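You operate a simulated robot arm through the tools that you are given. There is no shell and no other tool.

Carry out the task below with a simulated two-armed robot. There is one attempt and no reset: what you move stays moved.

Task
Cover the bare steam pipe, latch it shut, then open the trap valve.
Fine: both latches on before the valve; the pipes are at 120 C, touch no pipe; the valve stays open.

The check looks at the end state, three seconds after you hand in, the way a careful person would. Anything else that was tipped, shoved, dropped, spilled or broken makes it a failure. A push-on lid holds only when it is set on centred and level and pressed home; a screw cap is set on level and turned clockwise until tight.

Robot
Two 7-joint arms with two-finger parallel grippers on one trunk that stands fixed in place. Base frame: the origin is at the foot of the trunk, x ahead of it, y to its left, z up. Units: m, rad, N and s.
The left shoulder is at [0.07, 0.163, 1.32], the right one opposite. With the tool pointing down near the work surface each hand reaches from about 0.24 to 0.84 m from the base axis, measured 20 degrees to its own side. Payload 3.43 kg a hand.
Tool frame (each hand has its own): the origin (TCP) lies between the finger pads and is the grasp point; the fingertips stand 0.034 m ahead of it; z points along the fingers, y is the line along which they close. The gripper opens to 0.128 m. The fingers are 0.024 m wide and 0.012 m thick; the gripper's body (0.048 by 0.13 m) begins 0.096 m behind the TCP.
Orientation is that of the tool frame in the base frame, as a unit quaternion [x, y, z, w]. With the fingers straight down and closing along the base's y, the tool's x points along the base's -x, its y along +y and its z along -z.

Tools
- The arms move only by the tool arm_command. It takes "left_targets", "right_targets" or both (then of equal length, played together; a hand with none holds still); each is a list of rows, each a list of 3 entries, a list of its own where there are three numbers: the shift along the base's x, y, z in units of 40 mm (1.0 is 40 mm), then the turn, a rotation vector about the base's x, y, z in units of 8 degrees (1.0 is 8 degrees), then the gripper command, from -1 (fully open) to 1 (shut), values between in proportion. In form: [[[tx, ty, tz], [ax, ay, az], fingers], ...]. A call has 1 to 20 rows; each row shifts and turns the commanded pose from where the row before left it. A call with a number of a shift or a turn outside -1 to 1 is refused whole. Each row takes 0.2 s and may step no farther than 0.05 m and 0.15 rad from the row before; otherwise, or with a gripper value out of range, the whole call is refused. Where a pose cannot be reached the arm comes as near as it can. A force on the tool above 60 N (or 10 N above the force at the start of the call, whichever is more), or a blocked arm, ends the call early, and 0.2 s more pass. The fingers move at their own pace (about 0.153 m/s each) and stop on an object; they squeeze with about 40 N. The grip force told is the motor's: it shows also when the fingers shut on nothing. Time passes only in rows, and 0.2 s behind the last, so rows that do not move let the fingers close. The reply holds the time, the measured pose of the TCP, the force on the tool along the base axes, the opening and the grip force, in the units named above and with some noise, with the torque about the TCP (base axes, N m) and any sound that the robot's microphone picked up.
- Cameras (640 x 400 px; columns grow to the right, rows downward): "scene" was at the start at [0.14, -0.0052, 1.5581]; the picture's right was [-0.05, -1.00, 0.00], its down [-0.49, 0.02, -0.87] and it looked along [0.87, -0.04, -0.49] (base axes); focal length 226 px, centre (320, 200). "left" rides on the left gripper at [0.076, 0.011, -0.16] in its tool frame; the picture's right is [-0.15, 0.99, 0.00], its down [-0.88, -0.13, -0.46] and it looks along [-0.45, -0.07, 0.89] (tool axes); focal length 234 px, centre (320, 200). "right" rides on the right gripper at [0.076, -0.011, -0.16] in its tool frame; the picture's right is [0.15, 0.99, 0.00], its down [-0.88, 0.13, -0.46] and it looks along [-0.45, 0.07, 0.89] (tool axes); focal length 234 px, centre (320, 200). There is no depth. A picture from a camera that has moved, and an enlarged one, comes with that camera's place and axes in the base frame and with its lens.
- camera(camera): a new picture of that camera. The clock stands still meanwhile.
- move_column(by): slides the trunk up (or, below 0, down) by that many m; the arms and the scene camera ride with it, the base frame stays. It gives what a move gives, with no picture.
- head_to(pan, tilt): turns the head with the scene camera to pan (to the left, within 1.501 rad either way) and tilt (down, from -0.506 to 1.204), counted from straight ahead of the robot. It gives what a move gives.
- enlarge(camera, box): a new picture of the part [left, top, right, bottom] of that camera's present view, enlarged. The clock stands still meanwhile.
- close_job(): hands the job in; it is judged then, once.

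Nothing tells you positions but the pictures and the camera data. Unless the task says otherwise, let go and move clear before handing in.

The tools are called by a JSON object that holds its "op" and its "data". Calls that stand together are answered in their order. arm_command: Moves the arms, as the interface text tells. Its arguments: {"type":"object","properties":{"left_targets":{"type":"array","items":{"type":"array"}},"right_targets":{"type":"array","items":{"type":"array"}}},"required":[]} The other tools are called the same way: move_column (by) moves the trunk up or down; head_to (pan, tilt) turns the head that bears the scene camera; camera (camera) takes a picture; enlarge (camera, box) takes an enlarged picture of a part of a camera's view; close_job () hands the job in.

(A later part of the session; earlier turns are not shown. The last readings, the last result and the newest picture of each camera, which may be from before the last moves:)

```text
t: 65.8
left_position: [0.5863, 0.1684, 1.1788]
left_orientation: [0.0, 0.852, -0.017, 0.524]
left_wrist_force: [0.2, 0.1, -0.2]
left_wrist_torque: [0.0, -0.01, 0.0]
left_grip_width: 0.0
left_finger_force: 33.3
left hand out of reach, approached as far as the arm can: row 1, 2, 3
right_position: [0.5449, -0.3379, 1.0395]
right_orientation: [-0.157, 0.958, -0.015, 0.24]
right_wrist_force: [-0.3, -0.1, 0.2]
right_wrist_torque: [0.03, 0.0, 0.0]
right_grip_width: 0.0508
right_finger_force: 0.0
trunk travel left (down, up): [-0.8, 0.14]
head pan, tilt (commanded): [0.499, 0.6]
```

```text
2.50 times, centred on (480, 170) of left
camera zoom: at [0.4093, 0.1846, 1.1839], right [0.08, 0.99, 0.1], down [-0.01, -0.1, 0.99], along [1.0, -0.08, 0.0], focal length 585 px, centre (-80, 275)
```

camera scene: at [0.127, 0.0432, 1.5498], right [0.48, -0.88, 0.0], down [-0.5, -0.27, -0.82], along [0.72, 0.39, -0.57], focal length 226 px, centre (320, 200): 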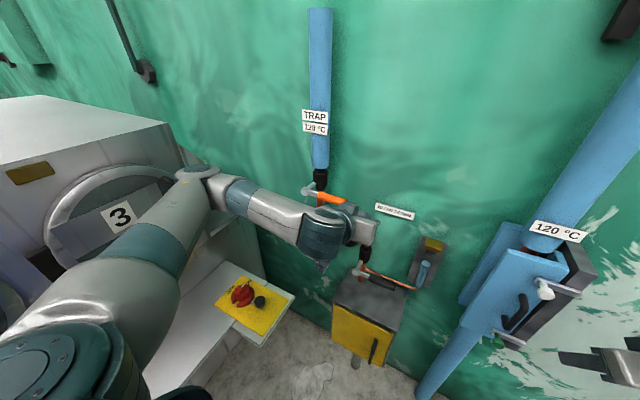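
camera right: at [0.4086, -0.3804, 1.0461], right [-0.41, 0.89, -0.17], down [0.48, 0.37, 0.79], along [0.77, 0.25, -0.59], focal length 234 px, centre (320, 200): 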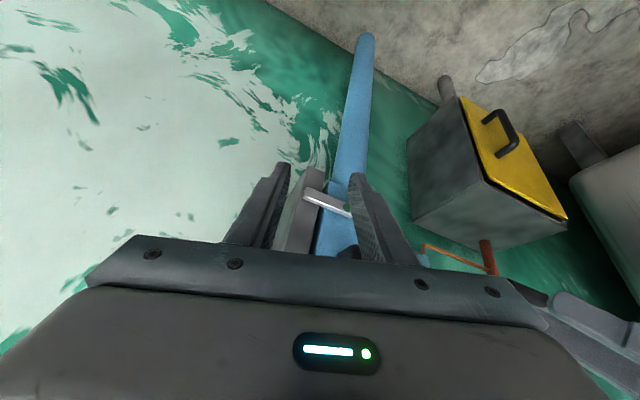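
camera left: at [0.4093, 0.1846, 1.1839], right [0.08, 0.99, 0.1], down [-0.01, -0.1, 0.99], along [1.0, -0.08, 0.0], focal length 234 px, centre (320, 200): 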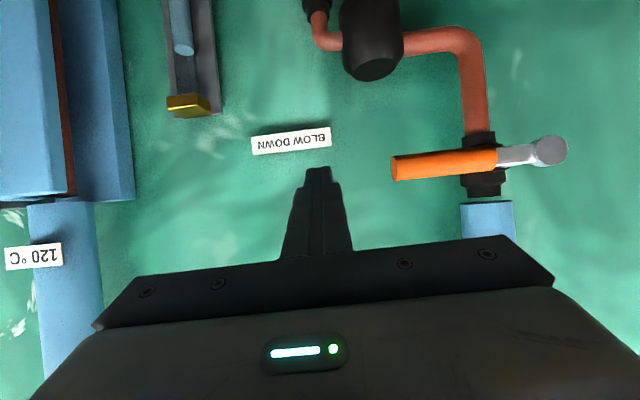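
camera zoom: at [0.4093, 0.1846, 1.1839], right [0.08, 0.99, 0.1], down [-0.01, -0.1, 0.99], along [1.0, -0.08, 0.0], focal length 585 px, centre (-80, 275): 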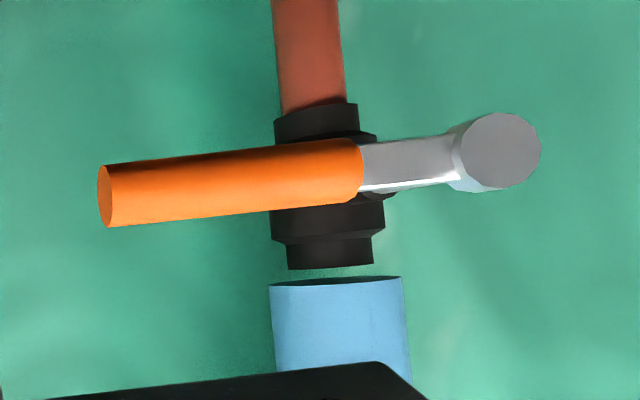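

From this side I can check how well the door sits. I'll zoom in on its top edge against the frame and latch bar.

{"op": "enlarge", "data": {"camera": "scene", "box": [510, 220, 610, 285]}}

{"op": "enlarge", "data": {"camera": "left", "box": [0, 120, 130, 220]}}

{"op": "enlarge", "data": {"camera": "right", "box": [200, 60, 440, 220]}}

```text
6.15 times, centred on (560, 252) of scene
camera zoom: at [0.127, 0.0432, 1.5498], right [0.48, -0.88, 0.0], down [-0.5, -0.27, -0.82], along [0.72, 0.39, -0.57], focal length 1390 px, centre (-1157, -123)
```

zoom: 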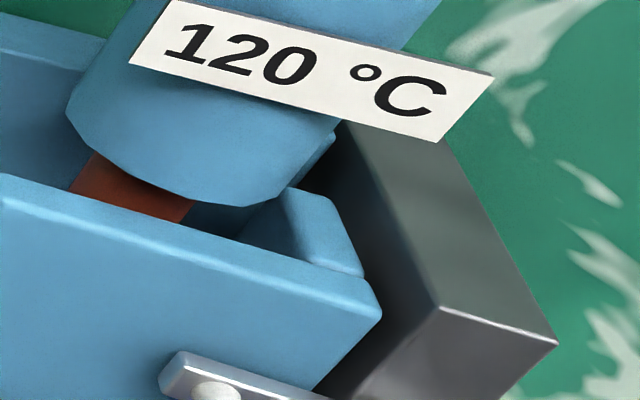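

```text
4.00 times, centred on (65, 170) of left
camera zoom: at [0.4093, 0.1846, 1.1839], right [0.08, 0.99, 0.1], down [-0.01, -0.1, 0.99], along [1.0, -0.08, 0.0], focal length 937 px, centre (1340, 320)
```

zoom: 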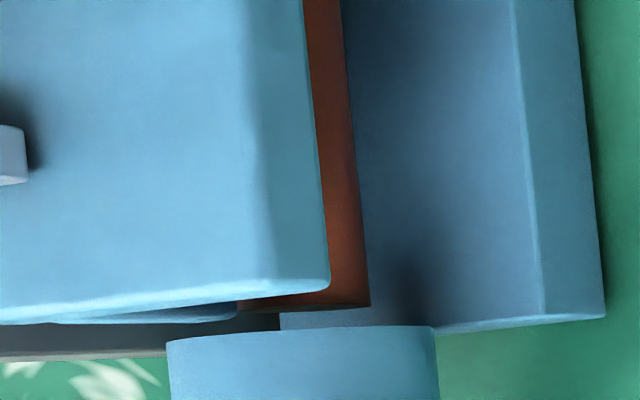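

```text
2.50 times, centred on (320, 140) of right
camera zoom: at [0.4099, -0.3788, 1.1461], right [-0.41, 0.89, -0.17], down [0.48, 0.37, 0.79], along [0.77, 0.24, -0.59], focal length 585 px, centre (320, 350)
```

zoom: 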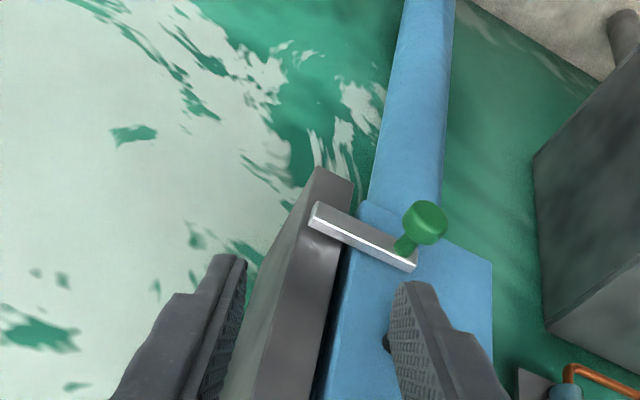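

The door's top edge is parallel to the frame within about a degree, so it is fully closed and latched. From two hand-camera views, the valve lever runs along y: hub (0.645,0.385,1.159), orange grip y 0.243–0.339, same height. I'll take the closed left fingers under the grip's outer part.

{"op": "arm_command", "data": {"left_targets": [[[0.1, 0, -0.9], [0, 0, 0], 1], [[0.1, 0.6, -0.8], [0, 0, 0], 1], [[0.1, 1, 0], [0, 0, 0], 1], [[0.1, 1, 0], [0, 0, 0], 1]]}}

{"op": "camera", "data": {"camera": "left"}}

{"op": "camera", "data": {"camera": "scene"}}

```text
t: 66.8
left_position: [0.5965, 0.1909, 1.1415]
left_orientation: [0.0, 0.856, -0.024, 0.517]
left_wrist_force: [0.3, -1.0, -0.3]
left_wrist_torque: [-0.01, 0.0, 0.01]
left_grip_width: 0.0002
left_finger_force: 32.6
left hand out of reach, approached as far as the arm can: row 2, 3, 4
right_position: [0.5458, -0.3389, 1.0379]
right_orientation: [-0.157, 0.958, -0.013, 0.24]
right_wrist_force: [0.2, 0.1, 0.8]
right_wrist_torque: [0.02, 0.0, 0.03]
right_grip_width: 0.0513
right_finger_force: 0.1
trunk travel left (down, up): [-0.8, 0.14]
head pan, tilt (commanded): [0.499, 0.6]
```

```text
taken
camera left: at [0.4198, 0.2068, 1.1493], right [0.09, 0.99, 0.09], down [0.0, -0.09, 1.0], along [1.0, -0.09, -0.01], focal length 234 px, centre (320, 200)
```

left: 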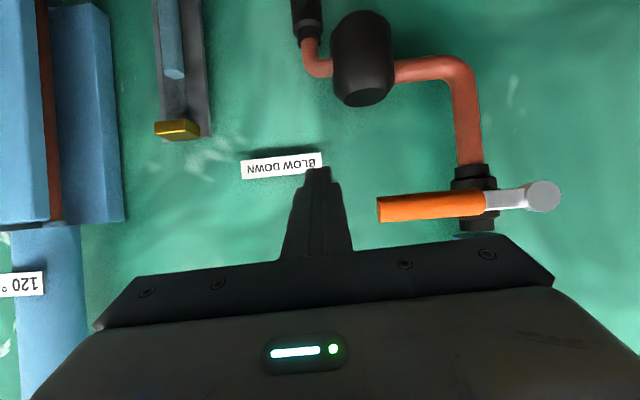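

```text
taken
camera scene: at [0.1276, 0.0405, 1.5498], right [0.48, -0.88, 0.0], down [-0.5, -0.27, -0.82], along [0.72, 0.4, -0.57], focal length 226 px, centre (320, 200)
```

scene: 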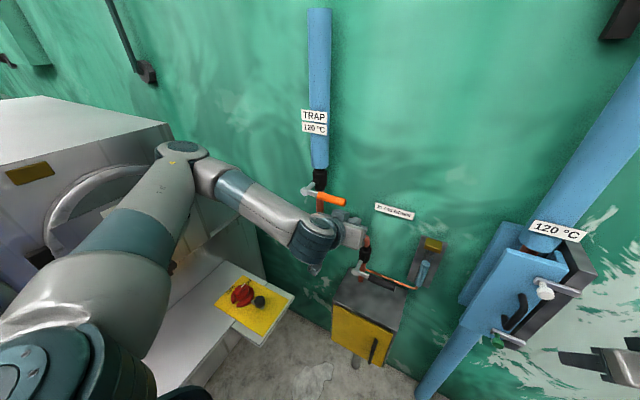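

The reach is limited with the hand this level. I'll first test which way the lever gives, by pressing its grip gently from above with a steeper hand; moving up and over it now.

{"op": "arm_command", "data": {"left_targets": [[[-0.1, 0, 0.9], [0, 0.75, 0], 1], [[0, 0, 0.9], [0, 0.75, 0], 1], [[0, 0, 0.9], [0, 0.75, 0], 1], [[0.2, 0.6, 0.1], [0, 0, 0], 1], [[0.2, 0.6, 0], [0, 0, 0], 1], [[0.2, 0.6, 0], [0, 0, 0], 1]]}}

{"op": "camera", "data": {"camera": "left"}}

{"op": "camera", "data": {"camera": "scene"}}

```text
t: 68.2
left_position: [0.6174, 0.2589, 1.2544]
left_orientation: [-0.001, 0.924, -0.015, 0.382]
left_wrist_force: [-0.4, 0.3, -0.4]
left_wrist_torque: [0.03, 0.01, 0.02]
left_grip_width: 0.0002
left_finger_force: 33.2
right_position: [0.5458, -0.342, 1.0367]
right_orientation: [-0.157, 0.958, -0.012, 0.239]
right_wrist_force: [-0.4, -0.1, -0.6]
right_wrist_torque: [-0.02, 0.02, -0.02]
right_grip_width: 0.0512
right_finger_force: 0.1
trunk travel left (down, up): [-0.8, 0.14]
head pan, tilt (commanded): [0.499, 0.6]
```

```text
taken
camera left: at [0.4512, 0.2736, 1.3137], right [0.11, 0.99, 0.08], down [0.3, -0.11, 0.95], along [0.95, -0.08, -0.31], focal length 234 px, centre (320, 200)
```

left: 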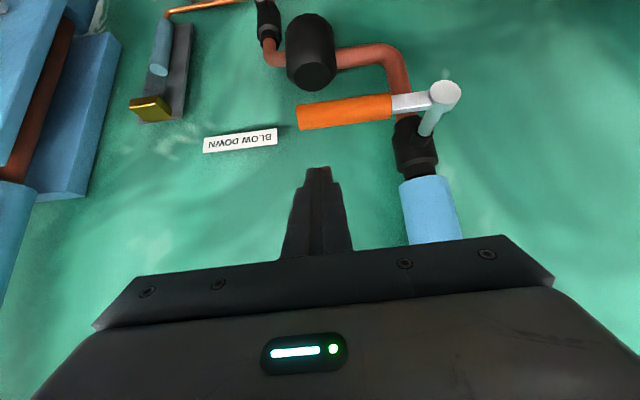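

```text
taken
camera scene: at [0.1278, 0.0372, 1.5499], right [0.48, -0.88, 0.0], down [-0.5, -0.27, -0.83], along [0.72, 0.4, -0.56], focal length 226 px, centre (320, 200)
```

scene: 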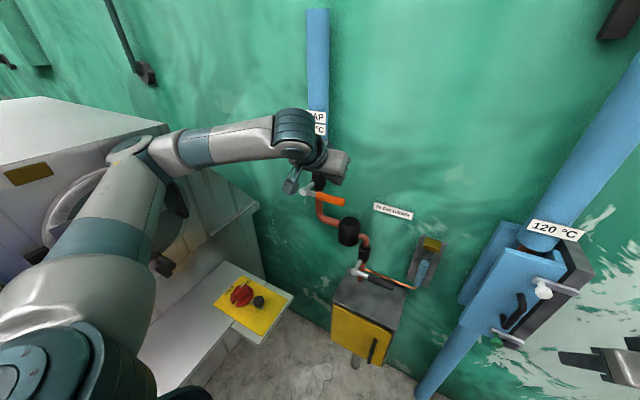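

The lever is confirmed at (0.65, 0.243–0.385, 1.16). I'll lower the fingertips onto the grip's outer end and press lightly to feel it.

{"op": "arm_command", "data": {"left_targets": [[[0.38, 0, -0.5], [0, 0, 0], 1], [[0, 0, -0.5], [0, 0, 0], 1], [[0, 0, -0.2], [0, 0, 0], 1]]}}

{"op": "camera", "data": {"camera": "left"}}

```text
t: 69.2
left_position: [0.6268, 0.2447, 1.2466]
left_orientation: [-0.003, 0.911, -0.007, 0.412]
left_wrist_force: [1.4, 0.3, -0.1]
left_wrist_torque: [-0.03, 0.03, -0.02]
left_grip_width: 0.0
left_finger_force: 32.7
right_position: [0.5423, -0.3528, 1.0345]
right_orientation: [-0.16, 0.956, -0.003, 0.244]
right_wrist_force: [0.3, 0.2, -0.7]
right_wrist_torque: [0.0, 0.09, 0.01]
right_grip_width: 0.0513
right_finger_force: 0.2
trunk travel left (down, up): [-0.8, 0.14]
head pan, tilt (commanded): [0.499, 0.6]
stopped in row 3 (left hand): the arm was blocked; the commanded pose is now the measured one
```

```text
taken
camera left: at [0.4572, 0.2579, 1.2958], right [0.1, 0.99, 0.09], down [0.24, -0.12, 0.96], along [0.97, -0.07, -0.25], focal length 234 px, centre (320, 200)
```

left: 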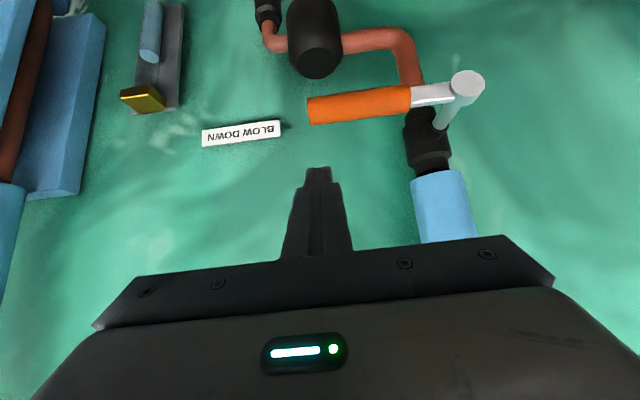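

The arm itself, not the tool, was blocked by something. I'll look at what the left elbow is near.

{"op": "camera", "data": {"camera": "scene"}}

{"op": "head_to", "data": {"pan": 1.2, "tilt": 0.5}}

{"op": "camera", "data": {"camera": "scene"}}

```text
taken
camera scene: at [0.1239, 0.0145, 1.5524], right [0.48, -0.88, -0.02], down [-0.49, -0.25, -0.83], along [0.73, 0.41, -0.56], focal length 226 px, centre (320, 200)
```

scene: 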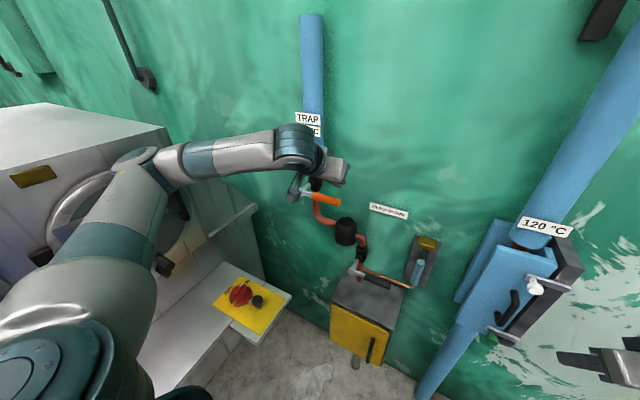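

```text
t: 70.3
left_position: [0.6263, 0.2443, 1.243]
left_orientation: [-0.001, 0.913, -0.008, 0.409]
left_wrist_force: [0.0, 0.4, 0.6]
left_wrist_torque: [0.02, -0.03, -0.01]
left_grip_width: 0.0001
left_finger_force: 33.0
right_position: [0.5406, -0.354, 1.0357]
right_orientation: [-0.157, 0.957, -0.005, 0.244]
right_wrist_force: [0.5, -0.3, 0.2]
right_wrist_torque: [0.02, 0.03, 0.03]
right_grip_width: 0.0512
right_finger_force: 0.0
trunk travel left (down, up): [-0.8, 0.14]
head pan, tilt (commanded): [1.201, 0.499]
```

```text
taken
camera scene: at [0.0757, 0.0563, 1.5617], right [0.93, -0.36, 0.0], down [-0.17, -0.43, -0.89], along [0.32, 0.83, -0.46], focal length 226 px, centre (320, 200)
```

scene: 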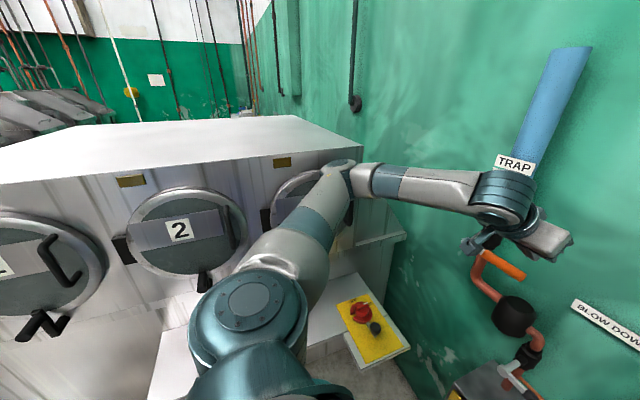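

The left elbow has reached the machine's front (door no. 3). I'll back the hand off to the right at once to free it.

{"op": "arm_command", "data": {"left_targets": [[[-0.1, -0.3, 0.3], [0, 0, 0], 1], [[-0.1, -0.6, 0.2], [0, 0, 0], 1], [[-0.1, -0.6, 0.2], [0, 0, 0], 1]]}}

{"op": "camera", "data": {"camera": "scene"}}

{"op": "enlarge", "data": {"camera": "scene", "box": [230, 130, 420, 280]}}

```text
t: 71.3
left_position: [0.6324, 0.1794, 1.2586]
left_orientation: [0.008, 0.913, -0.022, 0.406]
left_wrist_force: [1.8, 3.1, -1.0]
left_wrist_torque: [-0.19, 0.02, -0.2]
left_grip_width: 0.0
left_finger_force: 32.9
right_position: [0.5332, -0.3602, 1.0504]
right_orientation: [-0.142, 0.955, -0.013, 0.26]
right_wrist_force: [1.6, 3.5, -1.6]
right_wrist_torque: [-0.27, 0.07, -0.16]
right_grip_width: 0.0513
right_finger_force: 0.1
trunk travel left (down, up): [-0.8, 0.14]
head pan, tilt (commanded): [1.201, 0.499]
stopped in row 3 (left hand): the arm was blocked; the commanded pose is now the measured one
```

```text
taken
camera scene: at [0.0329, 0.1808, 1.5561], right [0.98, -0.19, 0.01], down [-0.08, -0.47, -0.88], along [0.17, 0.86, -0.48], focal length 226 px, centre (320, 200)
```

scene: 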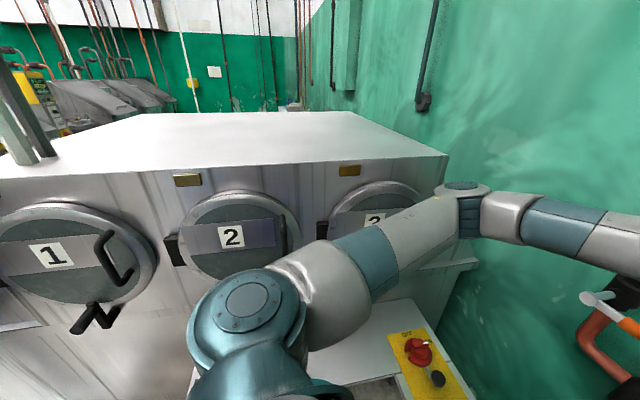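

```text
2.67 times, centred on (325, 205) of scene
camera zoom: at [0.0329, 0.1808, 1.5561], right [0.98, -0.19, 0.01], down [-0.08, -0.47, -0.88], along [0.17, 0.86, -0.48], focal length 602 px, centre (307, 187)
```

zoom: 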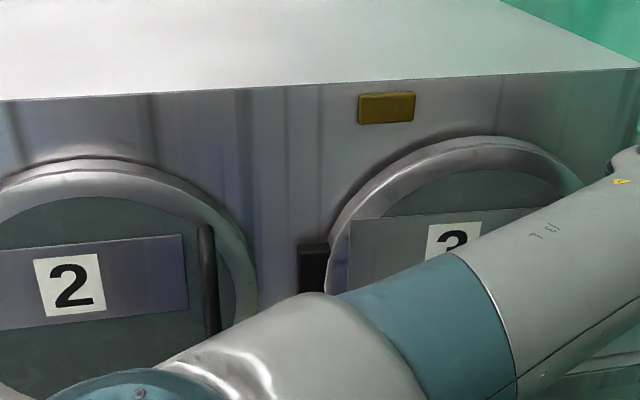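

The trunk itself seems to be swinging from that contact. I'll let it settle with a still moment and look again.

{"op": "arm_command", "data": {"left_targets": [[[0, 0, 0], [0, 0, 0], 1], [[0, 0, 0], [0, 0, 0], 1]]}}

{"op": "camera", "data": {"camera": "scene"}}

{"op": "camera", "data": {"camera": "left"}}

{"op": "camera", "data": {"camera": "right"}}

```text
t: 71.6
left_position: [0.6834, -0.138, 1.243]
left_orientation: [0.126, 0.911, -0.061, 0.387]
left_wrist_force: [0.4, 6.2, -0.5]
left_wrist_torque: [-0.46, -0.07, -0.43]
left_grip_width: 0.0001
left_finger_force: 32.5
right_position: [0.4736, -0.6215, 1.0486]
right_orientation: [-0.03, 0.962, -0.037, 0.269]
right_wrist_force: [1.1, -2.5, -3.0]
right_wrist_torque: [0.14, -0.09, 0.06]
right_grip_width: 0.0511
right_finger_force: 0.0
trunk travel left (down, up): [-0.8, 0.14]
head pan, tilt (commanded): [1.201, 0.499]
stopped in row 1 (left hand): the arm was blocked; the commanded pose is now the measured one
```

```text
taken
camera scene: at [0.1305, 0.0568, 1.5591], right [0.94, -0.35, -0.02], down [-0.18, -0.43, -0.88], along [0.3, 0.83, -0.47], focal length 226 px, centre (320, 200)
```

scene: 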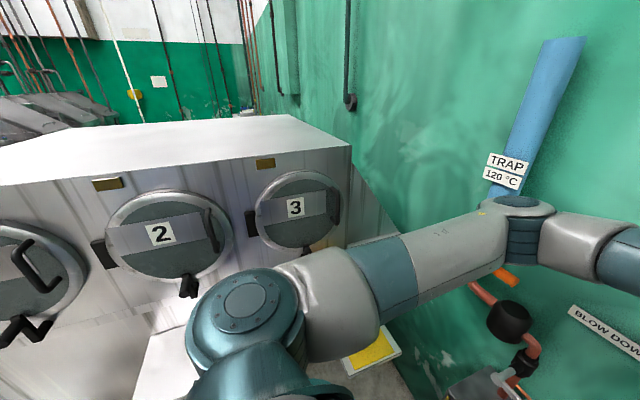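

```text
taken
camera left: at [0.525, -0.0783, 1.3005], right [0.37, 0.92, 0.09], down [0.24, -0.19, 0.95], along [0.9, -0.33, -0.29], focal length 234 px, centre (320, 200)
```

left: 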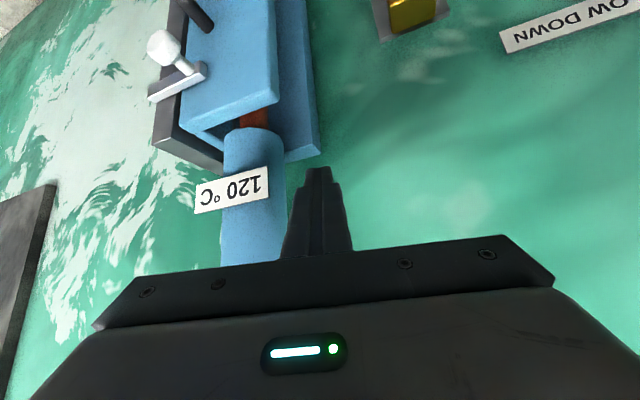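

```text
taken
camera right: at [0.3249, -0.6281, 1.1456], right [-0.16, 0.97, -0.16], down [0.51, 0.22, 0.83], along [0.85, 0.05, -0.53], focal length 234 px, centre (320, 200)
```

right: 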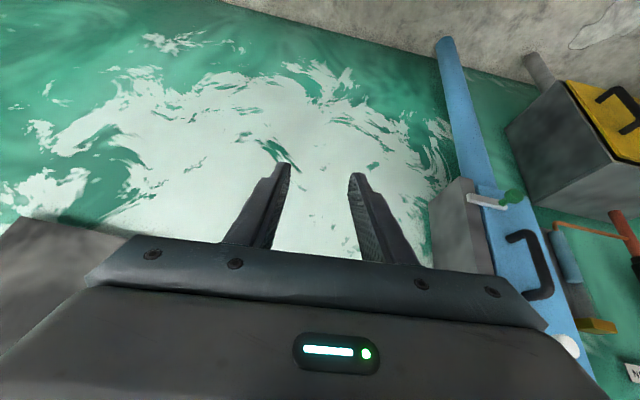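

The arm popped free and the body swung; I need it to settle before anything else. Let me pass time with only a head move.

{"op": "head_to", "data": {"pan": 0.3, "tilt": 0.6}}

{"op": "camera", "data": {"camera": "scene"}}

```text
t: 72.8
left_position: [0.6576, -0.0643, 1.2513]
left_orientation: [0.093, 0.913, -0.043, 0.396]
left_wrist_force: [2.7, -2.0, -0.5]
left_wrist_torque: [0.22, 0.11, 0.15]
left_grip_width: 0.0001
left_finger_force: 33.1
right_position: [0.4868, -0.5648, 1.052]
right_orientation: [-0.065, 0.959, -0.026, 0.274]
right_wrist_force: [1.5, -1.1, -1.1]
right_wrist_torque: [0.16, 0.11, 0.11]
right_grip_width: 0.0514
right_finger_force: 0.0
trunk travel left (down, up): [-0.8, 0.14]
head pan, tilt (commanded): [0.3, 0.6]
```

```text
taken
camera scene: at [0.1288, -0.0141, 1.5498], right [0.3, -0.95, -0.02], down [-0.54, -0.15, -0.83], along [0.79, 0.26, -0.56], focal length 226 px, centre (320, 200)
```

scene: 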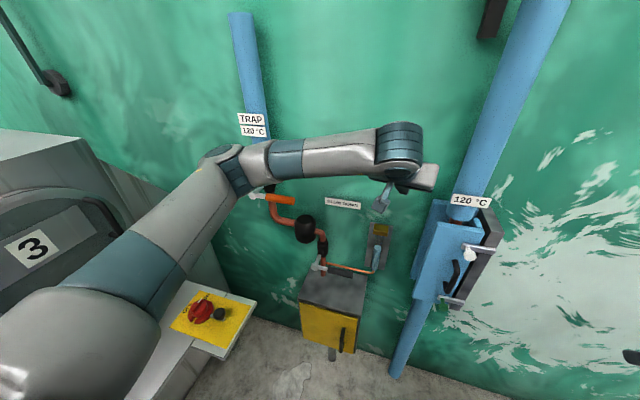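

{"op": "head_to", "data": {"pan": 0.4, "tilt": 0.6}}

{"op": "head_to", "data": {"pan": 0.3, "tilt": 0.6}}

{"op": "camera", "data": {"camera": "scene"}}

```text
t: 73.5
left_position: [0.6666, -0.0408, 1.2499]
left_orientation: [0.092, 0.913, -0.053, 0.393]
left_wrist_force: [0.9, -0.5, -1.1]
left_wrist_torque: [0.04, 0.04, 0.04]
left_grip_width: 0.0
left_finger_force: 33.3
right_position: [0.4945, -0.5417, 1.0583]
right_orientation: [-0.066, 0.959, -0.032, 0.272]
right_wrist_force: [1.1, -0.1, -0.9]
right_wrist_torque: [0.01, 0.05, -0.01]
right_grip_width: 0.0513
right_finger_force: 0.0
trunk travel left (down, up): [-0.8, 0.14]
head pan, tilt (commanded): [0.4, 0.6]
```

```text
t: 74.2
left_position: [0.6649, -0.0331, 1.2522]
left_orientation: [0.09, 0.913, -0.055, 0.395]
left_wrist_force: [0.0, -0.4, -0.1]
left_wrist_torque: [0.0, 0.01, -0.01]
left_grip_width: 0.0
left_finger_force: 33.5
right_position: [0.4895, -0.5354, 1.0626]
right_orientation: [-0.066, 0.959, -0.035, 0.274]
right_wrist_force: [-0.8, 0.0, -0.6]
right_wrist_torque: [0.0, 0.03, 0.0]
right_grip_width: 0.051
right_finger_force: 0.0
trunk travel left (down, up): [-0.8, 0.14]
head pan, tilt (commanded): [0.3, 0.6]
```

```text
taken
camera scene: at [0.1365, 0.0249, 1.5495], right [0.3, -0.96, 0.0], down [-0.54, -0.17, -0.82], along [0.79, 0.24, -0.57], focal length 226 px, centre (320, 200)
```

scene: 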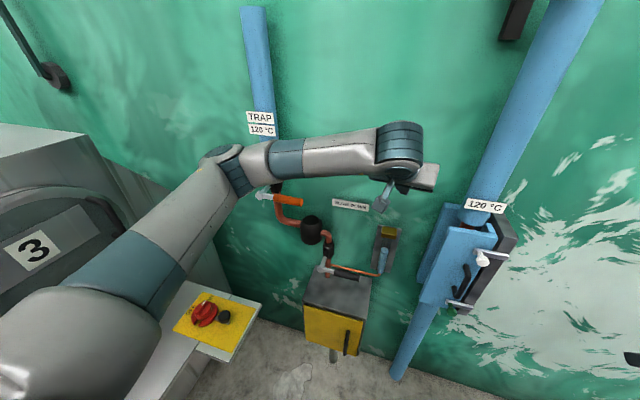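

Everything has settled and the trunk is back in place. The left elbow can't pass the machine, so I'll do the valve with the right arm reaching across instead; first, I'll check the scene for damage and then park the left arm high, in stages.

{"op": "enlarge", "data": {"camera": "scene", "box": [240, 150, 420, 300]}}

{"op": "arm_command", "data": {"left_targets": [[[-0.7, 0, 0.4], [0, 0.5, 0], 1], [[-0.7, 0, 0.4], [0, 0.5, 0], 1], [[-0.7, 0, 0.4], [0, 0.5, 0], 1]]}}

{"op": "head_to", "data": {"pan": 0.8, "tilt": 0.6}}

{"op": "camera", "data": {"camera": "scene"}}

```text
2.67 times, centred on (330, 225) of scene
camera zoom: at [0.1365, 0.0249, 1.5495], right [0.3, -0.96, 0.0], down [-0.54, -0.17, -0.82], along [0.79, 0.24, -0.57], focal length 602 px, centre (293, 133)
```

zoom: 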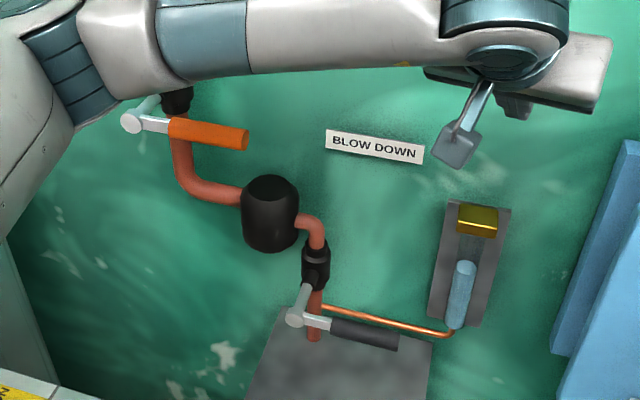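

```text
t: 75.0
left_position: [0.576, -0.0319, 1.3024]
left_orientation: [0.084, 0.948, -0.065, 0.299]
left_wrist_force: [-0.7, 0.2, 0.2]
left_wrist_torque: [-0.03, 0.0, 0.02]
left_grip_width: 0.0001
left_finger_force: 33.0
right_position: [0.487, -0.5348, 1.0629]
right_orientation: [-0.067, 0.959, -0.035, 0.274]
right_wrist_force: [-0.4, -0.1, -0.3]
right_wrist_torque: [-0.01, 0.0, -0.02]
right_grip_width: 0.0512
right_finger_force: 0.1
trunk travel left (down, up): [-0.8, 0.14]
head pan, tilt (commanded): [0.3, 0.6]
```

```text
t: 75.9
left_position: [0.5789, -0.0319, 1.3017]
left_orientation: [0.084, 0.948, -0.065, 0.299]
left_wrist_force: [0.4, 0.9, 0.0]
left_wrist_torque: [0.02, -0.01, 0.04]
left_grip_width: 0.0001
left_finger_force: 32.2
right_position: [0.4877, -0.5349, 1.062]
right_orientation: [-0.067, 0.959, -0.035, 0.273]
right_wrist_force: [-0.1, 0.6, 0.4]
right_wrist_torque: [0.03, 0.01, 0.0]
right_grip_width: 0.0513
right_finger_force: 0.0
trunk travel left (down, up): [-0.8, 0.14]
head pan, tilt (commanded): [0.799, 0.6]
```

```text
taken
camera scene: at [0.1113, 0.0626, 1.5498], right [0.72, -0.7, 0.0], down [-0.39, -0.4, -0.82], along [0.58, 0.59, -0.57], focal length 226 px, centre (320, 200)
```

scene: 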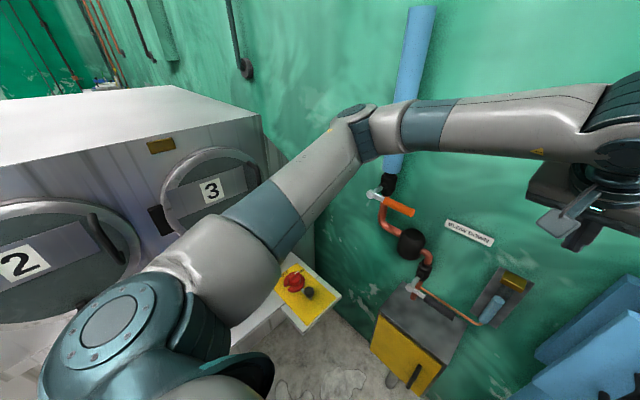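

The valves and machine look undisturbed, with the lever still level. Parking the left arm back near its starting pose.

{"op": "arm_command", "data": {"left_targets": [[[-0.9, 0.2, 0.6], [0, 0.7, 0], 1], [[-0.9, 0.2, 0.6], [0, 0.7, 0], 1], [[-0.9, 0.3, 0.6], [0, 0.7, 0], 1]]}}

{"op": "camera", "data": {"camera": "scene"}}

{"op": "arm_command", "data": {"left_targets": [[[-0.9, 0.4, 0.6], [0, 0.7, 0], 1], [[-0.9, 0.4, 0.6], [0, 0.7, 0], 1], [[-0.9, 0.4, 0.6], [0, 0.7, 0], 1]]}}

{"op": "camera", "data": {"camera": "scene"}}

```text
t: 76.7
left_position: [0.4703, -0.0048, 1.3721]
left_orientation: [0.073, 0.982, -0.076, 0.157]
left_wrist_force: [0.5, 0.2, -0.6]
left_wrist_torque: [-0.04, -0.01, 0.0]
left_grip_width: 0.0
left_finger_force: 33.2
right_position: [0.4874, -0.5354, 1.0645]
right_orientation: [-0.067, 0.959, -0.035, 0.274]
right_wrist_force: [0.3, 0.4, 0.0]
right_wrist_torque: [0.02, 0.01, -0.03]
right_grip_width: 0.0513
right_finger_force: 0.1
trunk travel left (down, up): [-0.8, 0.14]
head pan, tilt (commanded): [0.799, 0.6]
```

```text
taken
camera scene: at [0.1104, 0.063, 1.5498], right [0.72, -0.7, 0.0], down [-0.39, -0.41, -0.83], along [0.58, 0.59, -0.56], focal length 226 px, centre (320, 200)
```

scene: 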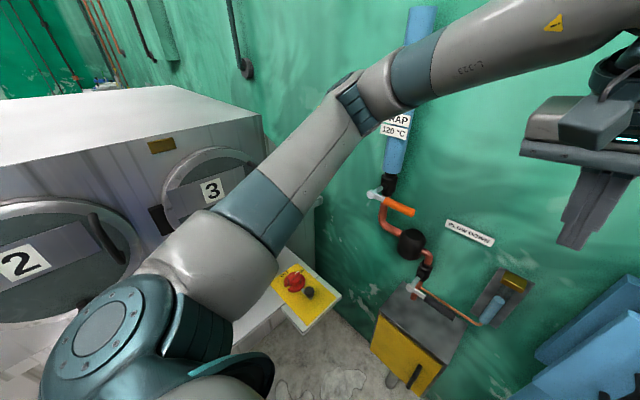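

```text
t: 77.5
left_position: [0.3607, 0.0436, 1.4458]
left_orientation: [0.062, 0.994, -0.086, 0.011]
left_wrist_force: [0.1, -0.7, -0.3]
left_wrist_torque: [-0.01, -0.02, 0.0]
left_grip_width: 0.0
left_finger_force: 32.9
right_position: [0.488, -0.5345, 1.0631]
right_orientation: [-0.067, 0.959, -0.035, 0.274]
right_wrist_force: [-0.6, 0.2, 0.1]
right_wrist_torque: [-0.02, -0.02, -0.04]
right_grip_width: 0.0511
right_finger_force: 0.0
trunk travel left (down, up): [-0.8, 0.14]
head pan, tilt (commanded): [0.799, 0.6]
```

```text
taken
camera scene: at [0.1106, 0.0627, 1.5498], right [0.72, -0.7, 0.0], down [-0.39, -0.41, -0.83], along [0.58, 0.59, -0.56], focal length 226 px, centre (320, 200)
```

scene: 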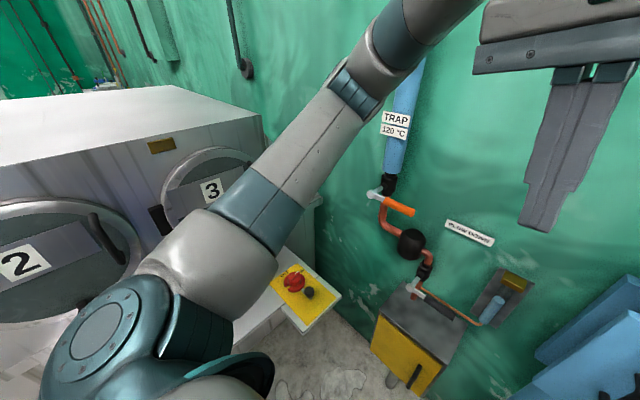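

The left arm is parked. Now I'll bring the right hand, fingers closed, across in front of the wall (staying clear of the jacket at x<0.5), turning it to point left-forward.

{"op": "arm_command", "data": {"right_targets": [[[0, 0.5, 0.5], [0, 0, 1], 1], [[0, 0.9, 0.4], [0, 0, 1], 1], [[0, 0.93, 0.35], [0, 0, 1], 1], [[0, 0.93, 0.35], [0, 0, 1], 1], [[0, 0.93, 0.35], [0, 0, 0.5], 1], [[0, 0.93, 0.35], [0, 0, 0], 1], [[0, 0.93, 0.3], [0, 0, 0], 1], [[0, 0.93, 0.3], [0, 0, 0], 1]]}}

{"op": "head_to", "data": {"pan": 0.2, "tilt": 0.6}}

{"op": "camera", "data": {"camera": "scene"}}

```text
t: 79.3
left_position: [0.3614, 0.0461, 1.4464]
left_orientation: [0.062, 0.994, -0.087, 0.011]
left_wrist_force: [0.1, 0.8, -0.2]
left_wrist_torque: [-0.03, -0.01, 0.0]
left_grip_width: 0.0003
left_finger_force: 32.4
right_position: [0.4862, -0.2537, 1.1787]
right_orientation: [-0.361, 0.891, 0.051, 0.271]
right_wrist_force: [-0.1, 0.3, -0.5]
right_wrist_torque: [-0.03, -0.02, -0.03]
right_grip_width: 0.0
right_finger_force: 32.9
trunk travel left (down, up): [-0.8, 0.14]
head pan, tilt (commanded): [0.799, 0.6]
```

```text
t: 80.3
left_position: [0.3599, 0.045, 1.4458]
left_orientation: [0.061, 0.994, -0.086, 0.011]
left_wrist_force: [-0.8, 0.7, -0.3]
left_wrist_torque: [-0.02, -0.03, 0.01]
left_grip_width: 0.0002
left_finger_force: 32.7
right_position: [0.4852, -0.2558, 1.1803]
right_orientation: [-0.36, 0.891, 0.051, 0.271]
right_wrist_force: [-0.3, 0.2, -0.3]
right_wrist_torque: [-0.01, 0.05, 0.0]
right_grip_width: 0.0001
right_finger_force: 33.3
trunk travel left (down, up): [-0.8, 0.14]
head pan, tilt (commanded): [0.201, 0.6]
```

```text
taken
camera scene: at [0.1359, 0.0171, 1.5498], right [0.2, -0.98, 0.0], down [-0.55, -0.11, -0.82], along [0.81, 0.17, -0.57], focal length 226 px, centre (320, 200)
```

scene: 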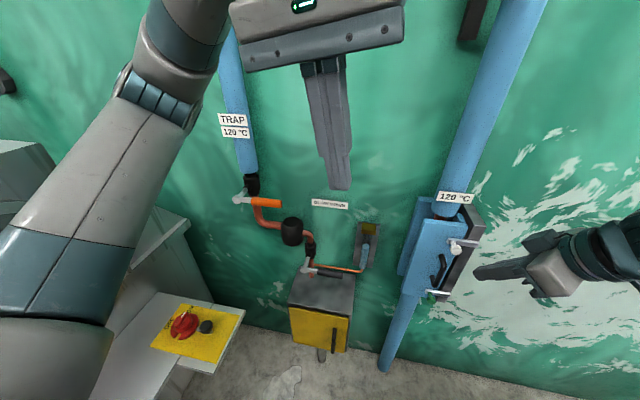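

The right hand is across with the elbow clear. I'll lift the left hand a bit for clearance, and level the right hand while bringing it further left.

{"op": "arm_command", "data": {"left_targets": [[[-0.3, 0, 0.8], [0, 0, 0], 1], [[-0.3, 0, 0.8], [0, 0, 0], 1], [[-0.2, 0, 0.6], [0, 0, 0], 1], [[0, 0, 0], [0, 0, 0], 1], [[0, 0, 0], [0, 0, 0], 1]], "right_targets": [[[0.3, 0.7, 0], [0.5, -0.5, 0], 1], [[0.3, 0.7, -0.1], [0.5, -0.5, 0], 1], [[0.3, 0.8, -0.2], [0.5, -0.5, 0], 1], [[0.2, 0.9, -0.2], [0.5, -0.5, 0], 1], [[0.2, 0.9, -0.2], [0, 0, 0], 1]]}}

{"op": "camera", "data": {"camera": "scene"}}

{"op": "camera", "data": {"camera": "right"}}

```text
t: 81.5
left_position: [0.3313, 0.0481, 1.5343]
left_orientation: [0.063, 0.994, -0.087, 0.012]
left_wrist_force: [-0.4, 0.3, -1.2]
left_wrist_torque: [-0.03, 0.03, -0.01]
left_grip_width: 0.0002
left_finger_force: 32.5
right_position: [0.5395, -0.0926, 1.1524]
right_orientation: [-0.322, 0.829, 0.123, 0.44]
right_wrist_force: [0.5, 0.5, 0.4]
right_wrist_torque: [-0.02, 0.01, 0.01]
right_grip_width: 0.0
right_finger_force: 32.7
trunk travel left (down, up): [-0.8, 0.14]
head pan, tilt (commanded): [0.201, 0.6]
```

```text
taken
camera scene: at [0.1375, 0.0199, 1.5496], right [0.2, -0.98, 0.0], down [-0.55, -0.11, -0.82], along [0.81, 0.16, -0.57], focal length 226 px, centre (320, 200)
```

scene: 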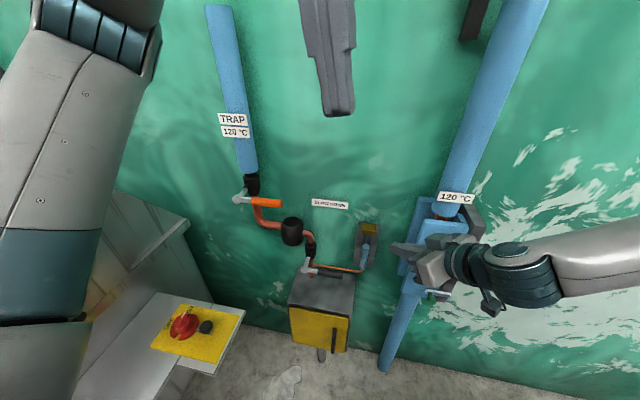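

```text
taken
camera right: at [0.4118, -0.2105, 1.1855], right [-0.7, 0.69, -0.2], down [-0.02, 0.25, 0.97], along [0.72, 0.68, -0.16], focal length 234 px, centre (320, 200)
```

right: 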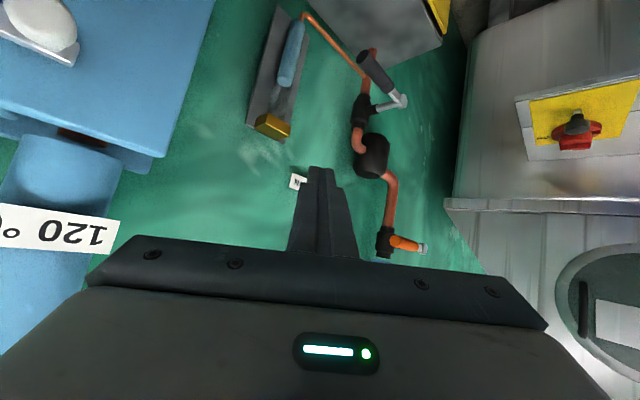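

{"op": "arm_command", "data": {"right_targets": [[[0.15, 0.9, -0.2], [0, 0, 0], 1], [[0.15, 0.9, -0.2], [0, 0, 0], 1], [[0.15, 0.9, -0.2], [0, 0, 0], 1], [[0.15, 0.9, -0.2], [0, 0, 0], 1], [[0.15, 0.9, -0.2], [0, 0, 0], 1], [[0.15, 0.9, -0.2], [0, 0, 0], 1]]}}

{"op": "camera", "data": {"camera": "scene"}}

{"op": "camera", "data": {"camera": "right"}}

```text
t: 82.9
left_position: [0.3291, 0.0453, 1.5336]
left_orientation: [0.062, 0.994, -0.086, 0.012]
left_wrist_force: [-0.2, -0.5, -0.3]
left_wrist_torque: [0.03, -0.02, -0.04]
left_grip_width: 0.0
left_finger_force: 32.7
right_position: [0.5697, -0.0299, 1.1735]
right_orientation: [-0.323, 0.829, 0.125, 0.439]
right_wrist_force: [0.8, -0.1, 0.2]
right_wrist_torque: [0.01, 0.01, -0.01]
right_grip_width: 0.0001
right_finger_force: 33.7
right hand out of reach, approached as far as the arm can: row 2, 3, 4, 5, 6
trunk travel left (down, up): [-0.8, 0.14]
head pan, tilt (commanded): [0.201, 0.6]
```

```text
taken
camera scene: at [0.1353, 0.0166, 1.5499], right [0.2, -0.98, 0.0], down [-0.55, -0.11, -0.83], along [0.81, 0.16, -0.56], focal length 226 px, centre (320, 200)
```

scene: 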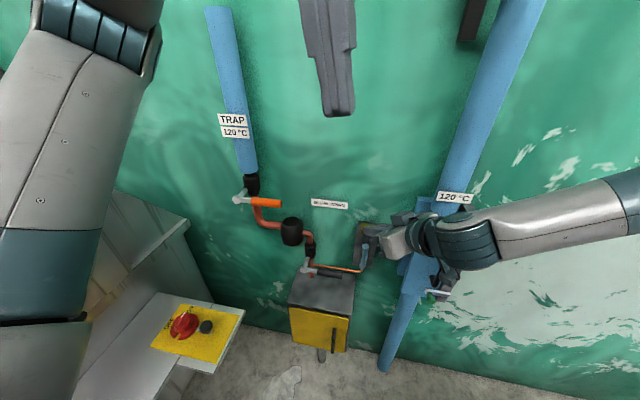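

```text
taken
camera right: at [0.4418, -0.1484, 1.2049], right [-0.7, 0.69, -0.19], down [-0.02, 0.25, 0.97], along [0.72, 0.68, -0.16], focal length 234 px, centre (320, 200)
```

right: 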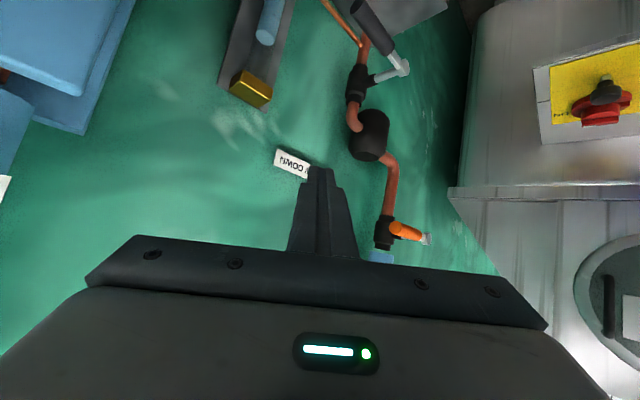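

The right arm is stuck at a wrist limit at this level tilt. I'll steepen the hand again while moving on left.

{"op": "arm_command", "data": {"right_targets": [[[0, 0, 0.3], [-0.66, 0.73, 0], 1], [[0, 0.2, 0.2], [-0.66, 0.73, 0], 1], [[0.1, 0.5, 0], [-0.66, 0.73, 0], 1], [[0.1, 0.9, -0.1], [0, 0, 0], 1], [[0.1, 0.9, -0.1], [0, 0, 0], 1], [[0.1, 0.9, -0.1], [0, 0, 0], 1]]}}

{"op": "camera", "data": {"camera": "scene"}}

{"op": "camera", "data": {"camera": "right"}}

```text
t: 84.3
left_position: [0.3284, 0.0451, 1.5342]
left_orientation: [0.062, 0.994, -0.086, 0.012]
left_wrist_force: [-0.6, -0.9, 0.2]
left_wrist_torque: [-0.01, 0.02, 0.0]
left_grip_width: 0.0
left_finger_force: 33.0
right_position: [0.5468, -0.0475, 1.2165]
right_orientation: [-0.357, 0.895, 0.057, 0.26]
right_wrist_force: [-1.0, -0.3, -0.4]
right_wrist_torque: [-0.01, 0.0, 0.02]
right_grip_width: 0.0001
right_finger_force: 32.6
right hand out of reach, approached as far as the arm can: row 2, 3, 4, 5, 6
trunk travel left (down, up): [-0.8, 0.14]
head pan, tilt (commanded): [0.201, 0.6]
```

```text
taken
camera scene: at [0.1355, 0.017, 1.5499], right [0.2, -0.98, 0.0], down [-0.55, -0.11, -0.83], along [0.81, 0.16, -0.56], focal length 226 px, centre (320, 200)
```

scene: 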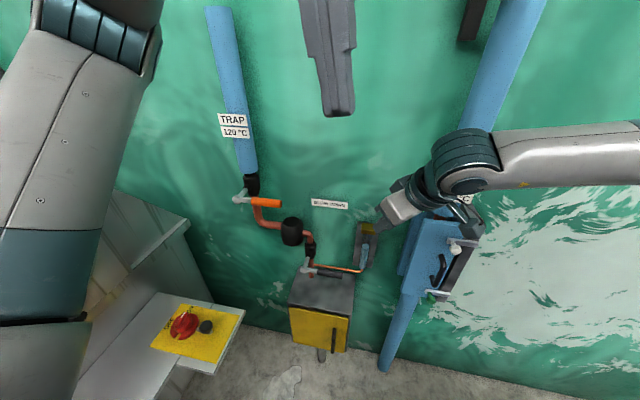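

```text
taken
camera right: at [0.4383, -0.1458, 1.3164], right [-0.75, 0.64, -0.16], down [0.26, 0.5, 0.83], along [0.61, 0.58, -0.54], focal length 234 px, centre (320, 200)
```

right: 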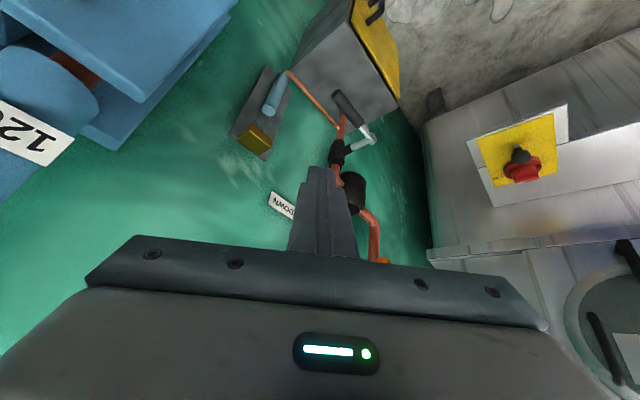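

The right arm won't cross any further. By geometry, the left arm with its hand yawed to the left keeps its elbow well short of the machine (y≈0.43 against 0.58). I'll withdraw the right arm first.

{"op": "arm_command", "data": {"right_targets": [[[-0.4, -0.6, 0], [0, 0, 0], 1], [[-0.4, -0.8, 0], [0, 0, 0], 1], [[-0.4, -0.9, 0], [0, 0, 0], 1], [[-0.2, -0.95, 0], [0, 0, 0], 1], [[0, -0.95, 0], [0, 0, 0], 1], [[0, -0.95, 0], [0, 0, 0], 1], [[0, -0.95, 0], [0, 0, -0.5], 1], [[0, -0.95, 0], [0, 0, -0.5], 1], [[0, -0.95, 0], [0, 0, -0.5], 1], [[0, -0.95, 0], [0, 0, -0.5], 1]]}}

{"op": "camera", "data": {"camera": "scene"}}

```text
t: 86.5
left_position: [0.328, 0.0429, 1.5341]
left_orientation: [0.062, 0.994, -0.086, 0.012]
left_wrist_force: [-0.7, -0.4, -0.1]
left_wrist_torque: [-0.01, -0.01, -0.01]
left_grip_width: 0.0002
left_finger_force: 32.6
right_position: [0.4901, -0.404, 1.2164]
right_orientation: [-0.229, 0.936, 0.021, 0.265]
right_wrist_force: [-0.4, 0.1, -0.1]
right_wrist_torque: [0.01, -0.01, 0.01]
right_grip_width: 0.0
right_finger_force: 32.8
trunk travel left (down, up): [-0.8, 0.14]
head pan, tilt (commanded): [0.201, 0.6]
```

```text
taken
camera scene: at [0.1352, 0.0152, 1.5499], right [0.2, -0.98, 0.0], down [-0.55, -0.11, -0.83], along [0.81, 0.17, -0.56], focal length 226 px, centre (320, 200)
```

scene: 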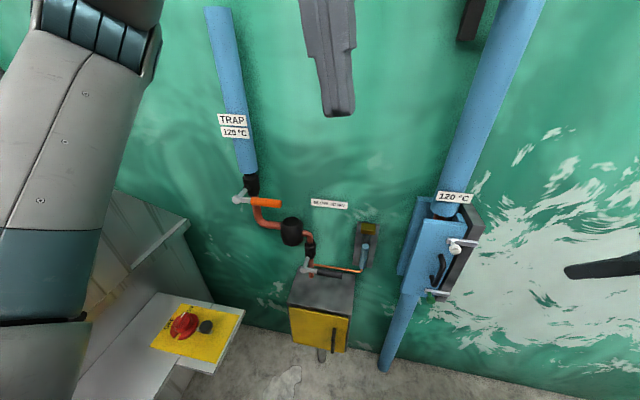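

{"op": "arm_command", "data": {"left_targets": [[[0.5, 0.1, -0.5], [0.6, 0, 0.8], 1], [[0.5, 0.1, -0.6], [0.6, 0, 0.8], 1], [[0.5, 0.2, -0.6], [0, 0, 1], 1], [[0.5, 0.2, -0.6], [0, 0, 1], 1], [[0.4, 0.2, -0.6], [0, 0, 1], 1], [[0.4, 0.2, -0.5], [0.54, -0.83, 0], 1], [[0.4, 0.2, -0.5], [0.54, -0.83, 0], 1], [[0.4, 0.2, -0.5], [0.54, -0.83, 0], 1]]}}

{"op": "head_to", "data": {"pan": 0.7, "tilt": 0.6}}

{"op": "camera", "data": {"camera": "scene"}}

```text
t: 88.3
left_position: [0.4733, 0.1012, 1.3581]
left_orientation: [-0.248, 0.943, 0.067, 0.211]
left_wrist_force: [0.1, 0.0, -0.4]
left_wrist_torque: [0.0, 0.04, 0.03]
left_grip_width: 0.0001
left_finger_force: 33.6
right_position: [0.4908, -0.4028, 1.2156]
right_orientation: [-0.229, 0.936, 0.019, 0.266]
right_wrist_force: [-0.4, -0.4, 0.1]
right_wrist_torque: [-0.02, 0.02, -0.01]
right_grip_width: 0.0
right_finger_force: 33.5
trunk travel left (down, up): [-0.8, 0.14]
head pan, tilt (commanded): [0.201, 0.6]
```

```text
t: 89.2
left_position: [0.4735, 0.0991, 1.3585]
left_orientation: [-0.248, 0.943, 0.068, 0.211]
left_wrist_force: [-0.3, -0.6, -0.2]
left_wrist_torque: [-0.01, -0.03, 0.04]
left_grip_width: 0.0
left_finger_force: 32.8
right_position: [0.4896, -0.402, 1.2161]
right_orientation: [-0.229, 0.936, 0.02, 0.265]
right_wrist_force: [-0.3, 0.8, -0.2]
right_wrist_torque: [0.02, -0.01, -0.01]
right_grip_width: 0.0003
right_finger_force: 32.9
trunk travel left (down, up): [-0.8, 0.14]
head pan, tilt (commanded): [0.7, 0.6]
```

```text
taken
camera scene: at [0.1168, 0.0562, 1.5498], right [0.64, -0.77, 0.0], down [-0.43, -0.36, -0.83], along [0.63, 0.53, -0.56], focal length 226 px, centre (320, 200)
```

scene: 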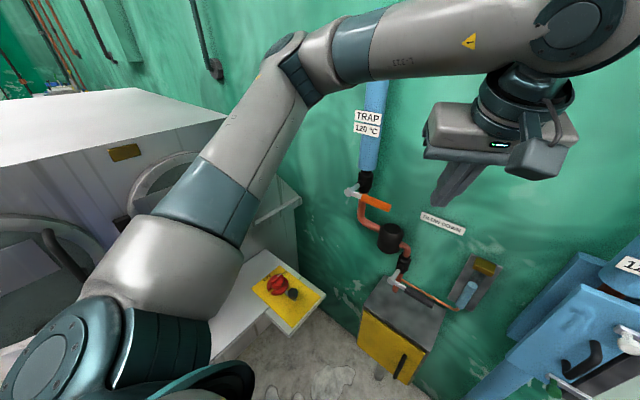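

The elbow is now up near (0.35,0.28,1.54), well clear of the machine. Continuing down to the right of the lever, levelling the hand.

{"op": "arm_command", "data": {"left_targets": [[[0.4, 0.15, -0.9], [0.52, -0.8, 0], 1], [[0.4, 0.15, -0.9], [0.52, -0.8, 0], 1], [[0.4, 0.15, -0.9], [0.52, -0.8, 0], 1], [[0.4, 0.15, -0.9], [0, 0, 0], 1], [[0.4, 0.15, -0.9], [0, 0, 0], 1]]}}

{"op": "camera", "data": {"camera": "scene"}}

{"op": "camera", "data": {"camera": "left"}}

```text
t: 90.4
left_position: [0.5529, 0.1294, 1.1769]
left_orientation: [-0.231, 0.882, 0.126, 0.39]
left_wrist_force: [0.1, -0.7, 1.1]
left_wrist_torque: [0.01, 0.01, -0.03]
left_grip_width: 0.0
left_finger_force: 32.7
right_position: [0.4913, -0.4016, 1.217]
right_orientation: [-0.228, 0.937, 0.02, 0.265]
right_wrist_force: [0.4, 1.0, -0.4]
right_wrist_torque: [-0.01, 0.0, 0.01]
right_grip_width: 0.0
right_finger_force: 32.6
trunk travel left (down, up): [-0.8, 0.14]
head pan, tilt (commanded): [0.7, 0.6]
```

```text
taken
camera scene: at [0.1183, 0.0574, 1.5497], right [0.64, -0.76, 0.0], down [-0.43, -0.36, -0.82], along [0.63, 0.53, -0.57], focal length 226 px, centre (320, 200)
```

scene: 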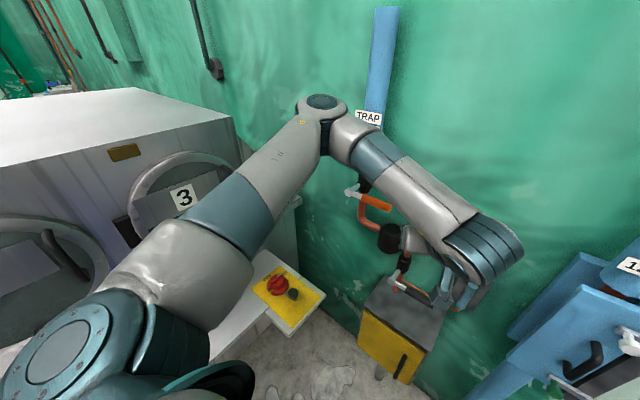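

```text
taken
camera left: at [0.4028, 0.0526, 1.2269], right [-0.42, 0.9, 0.15], down [0.3, -0.02, 0.95], along [0.86, 0.44, -0.26], focal length 234 px, centre (320, 200)
```

left: 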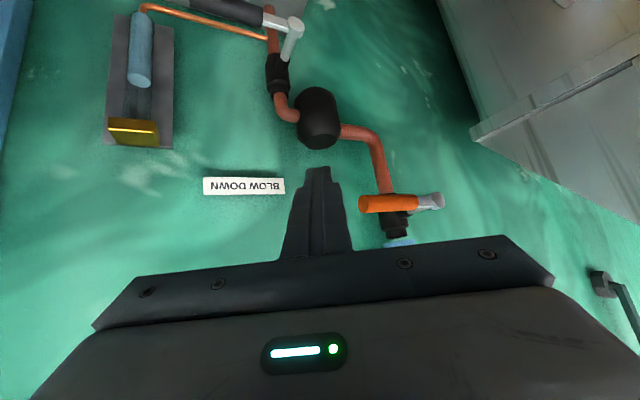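

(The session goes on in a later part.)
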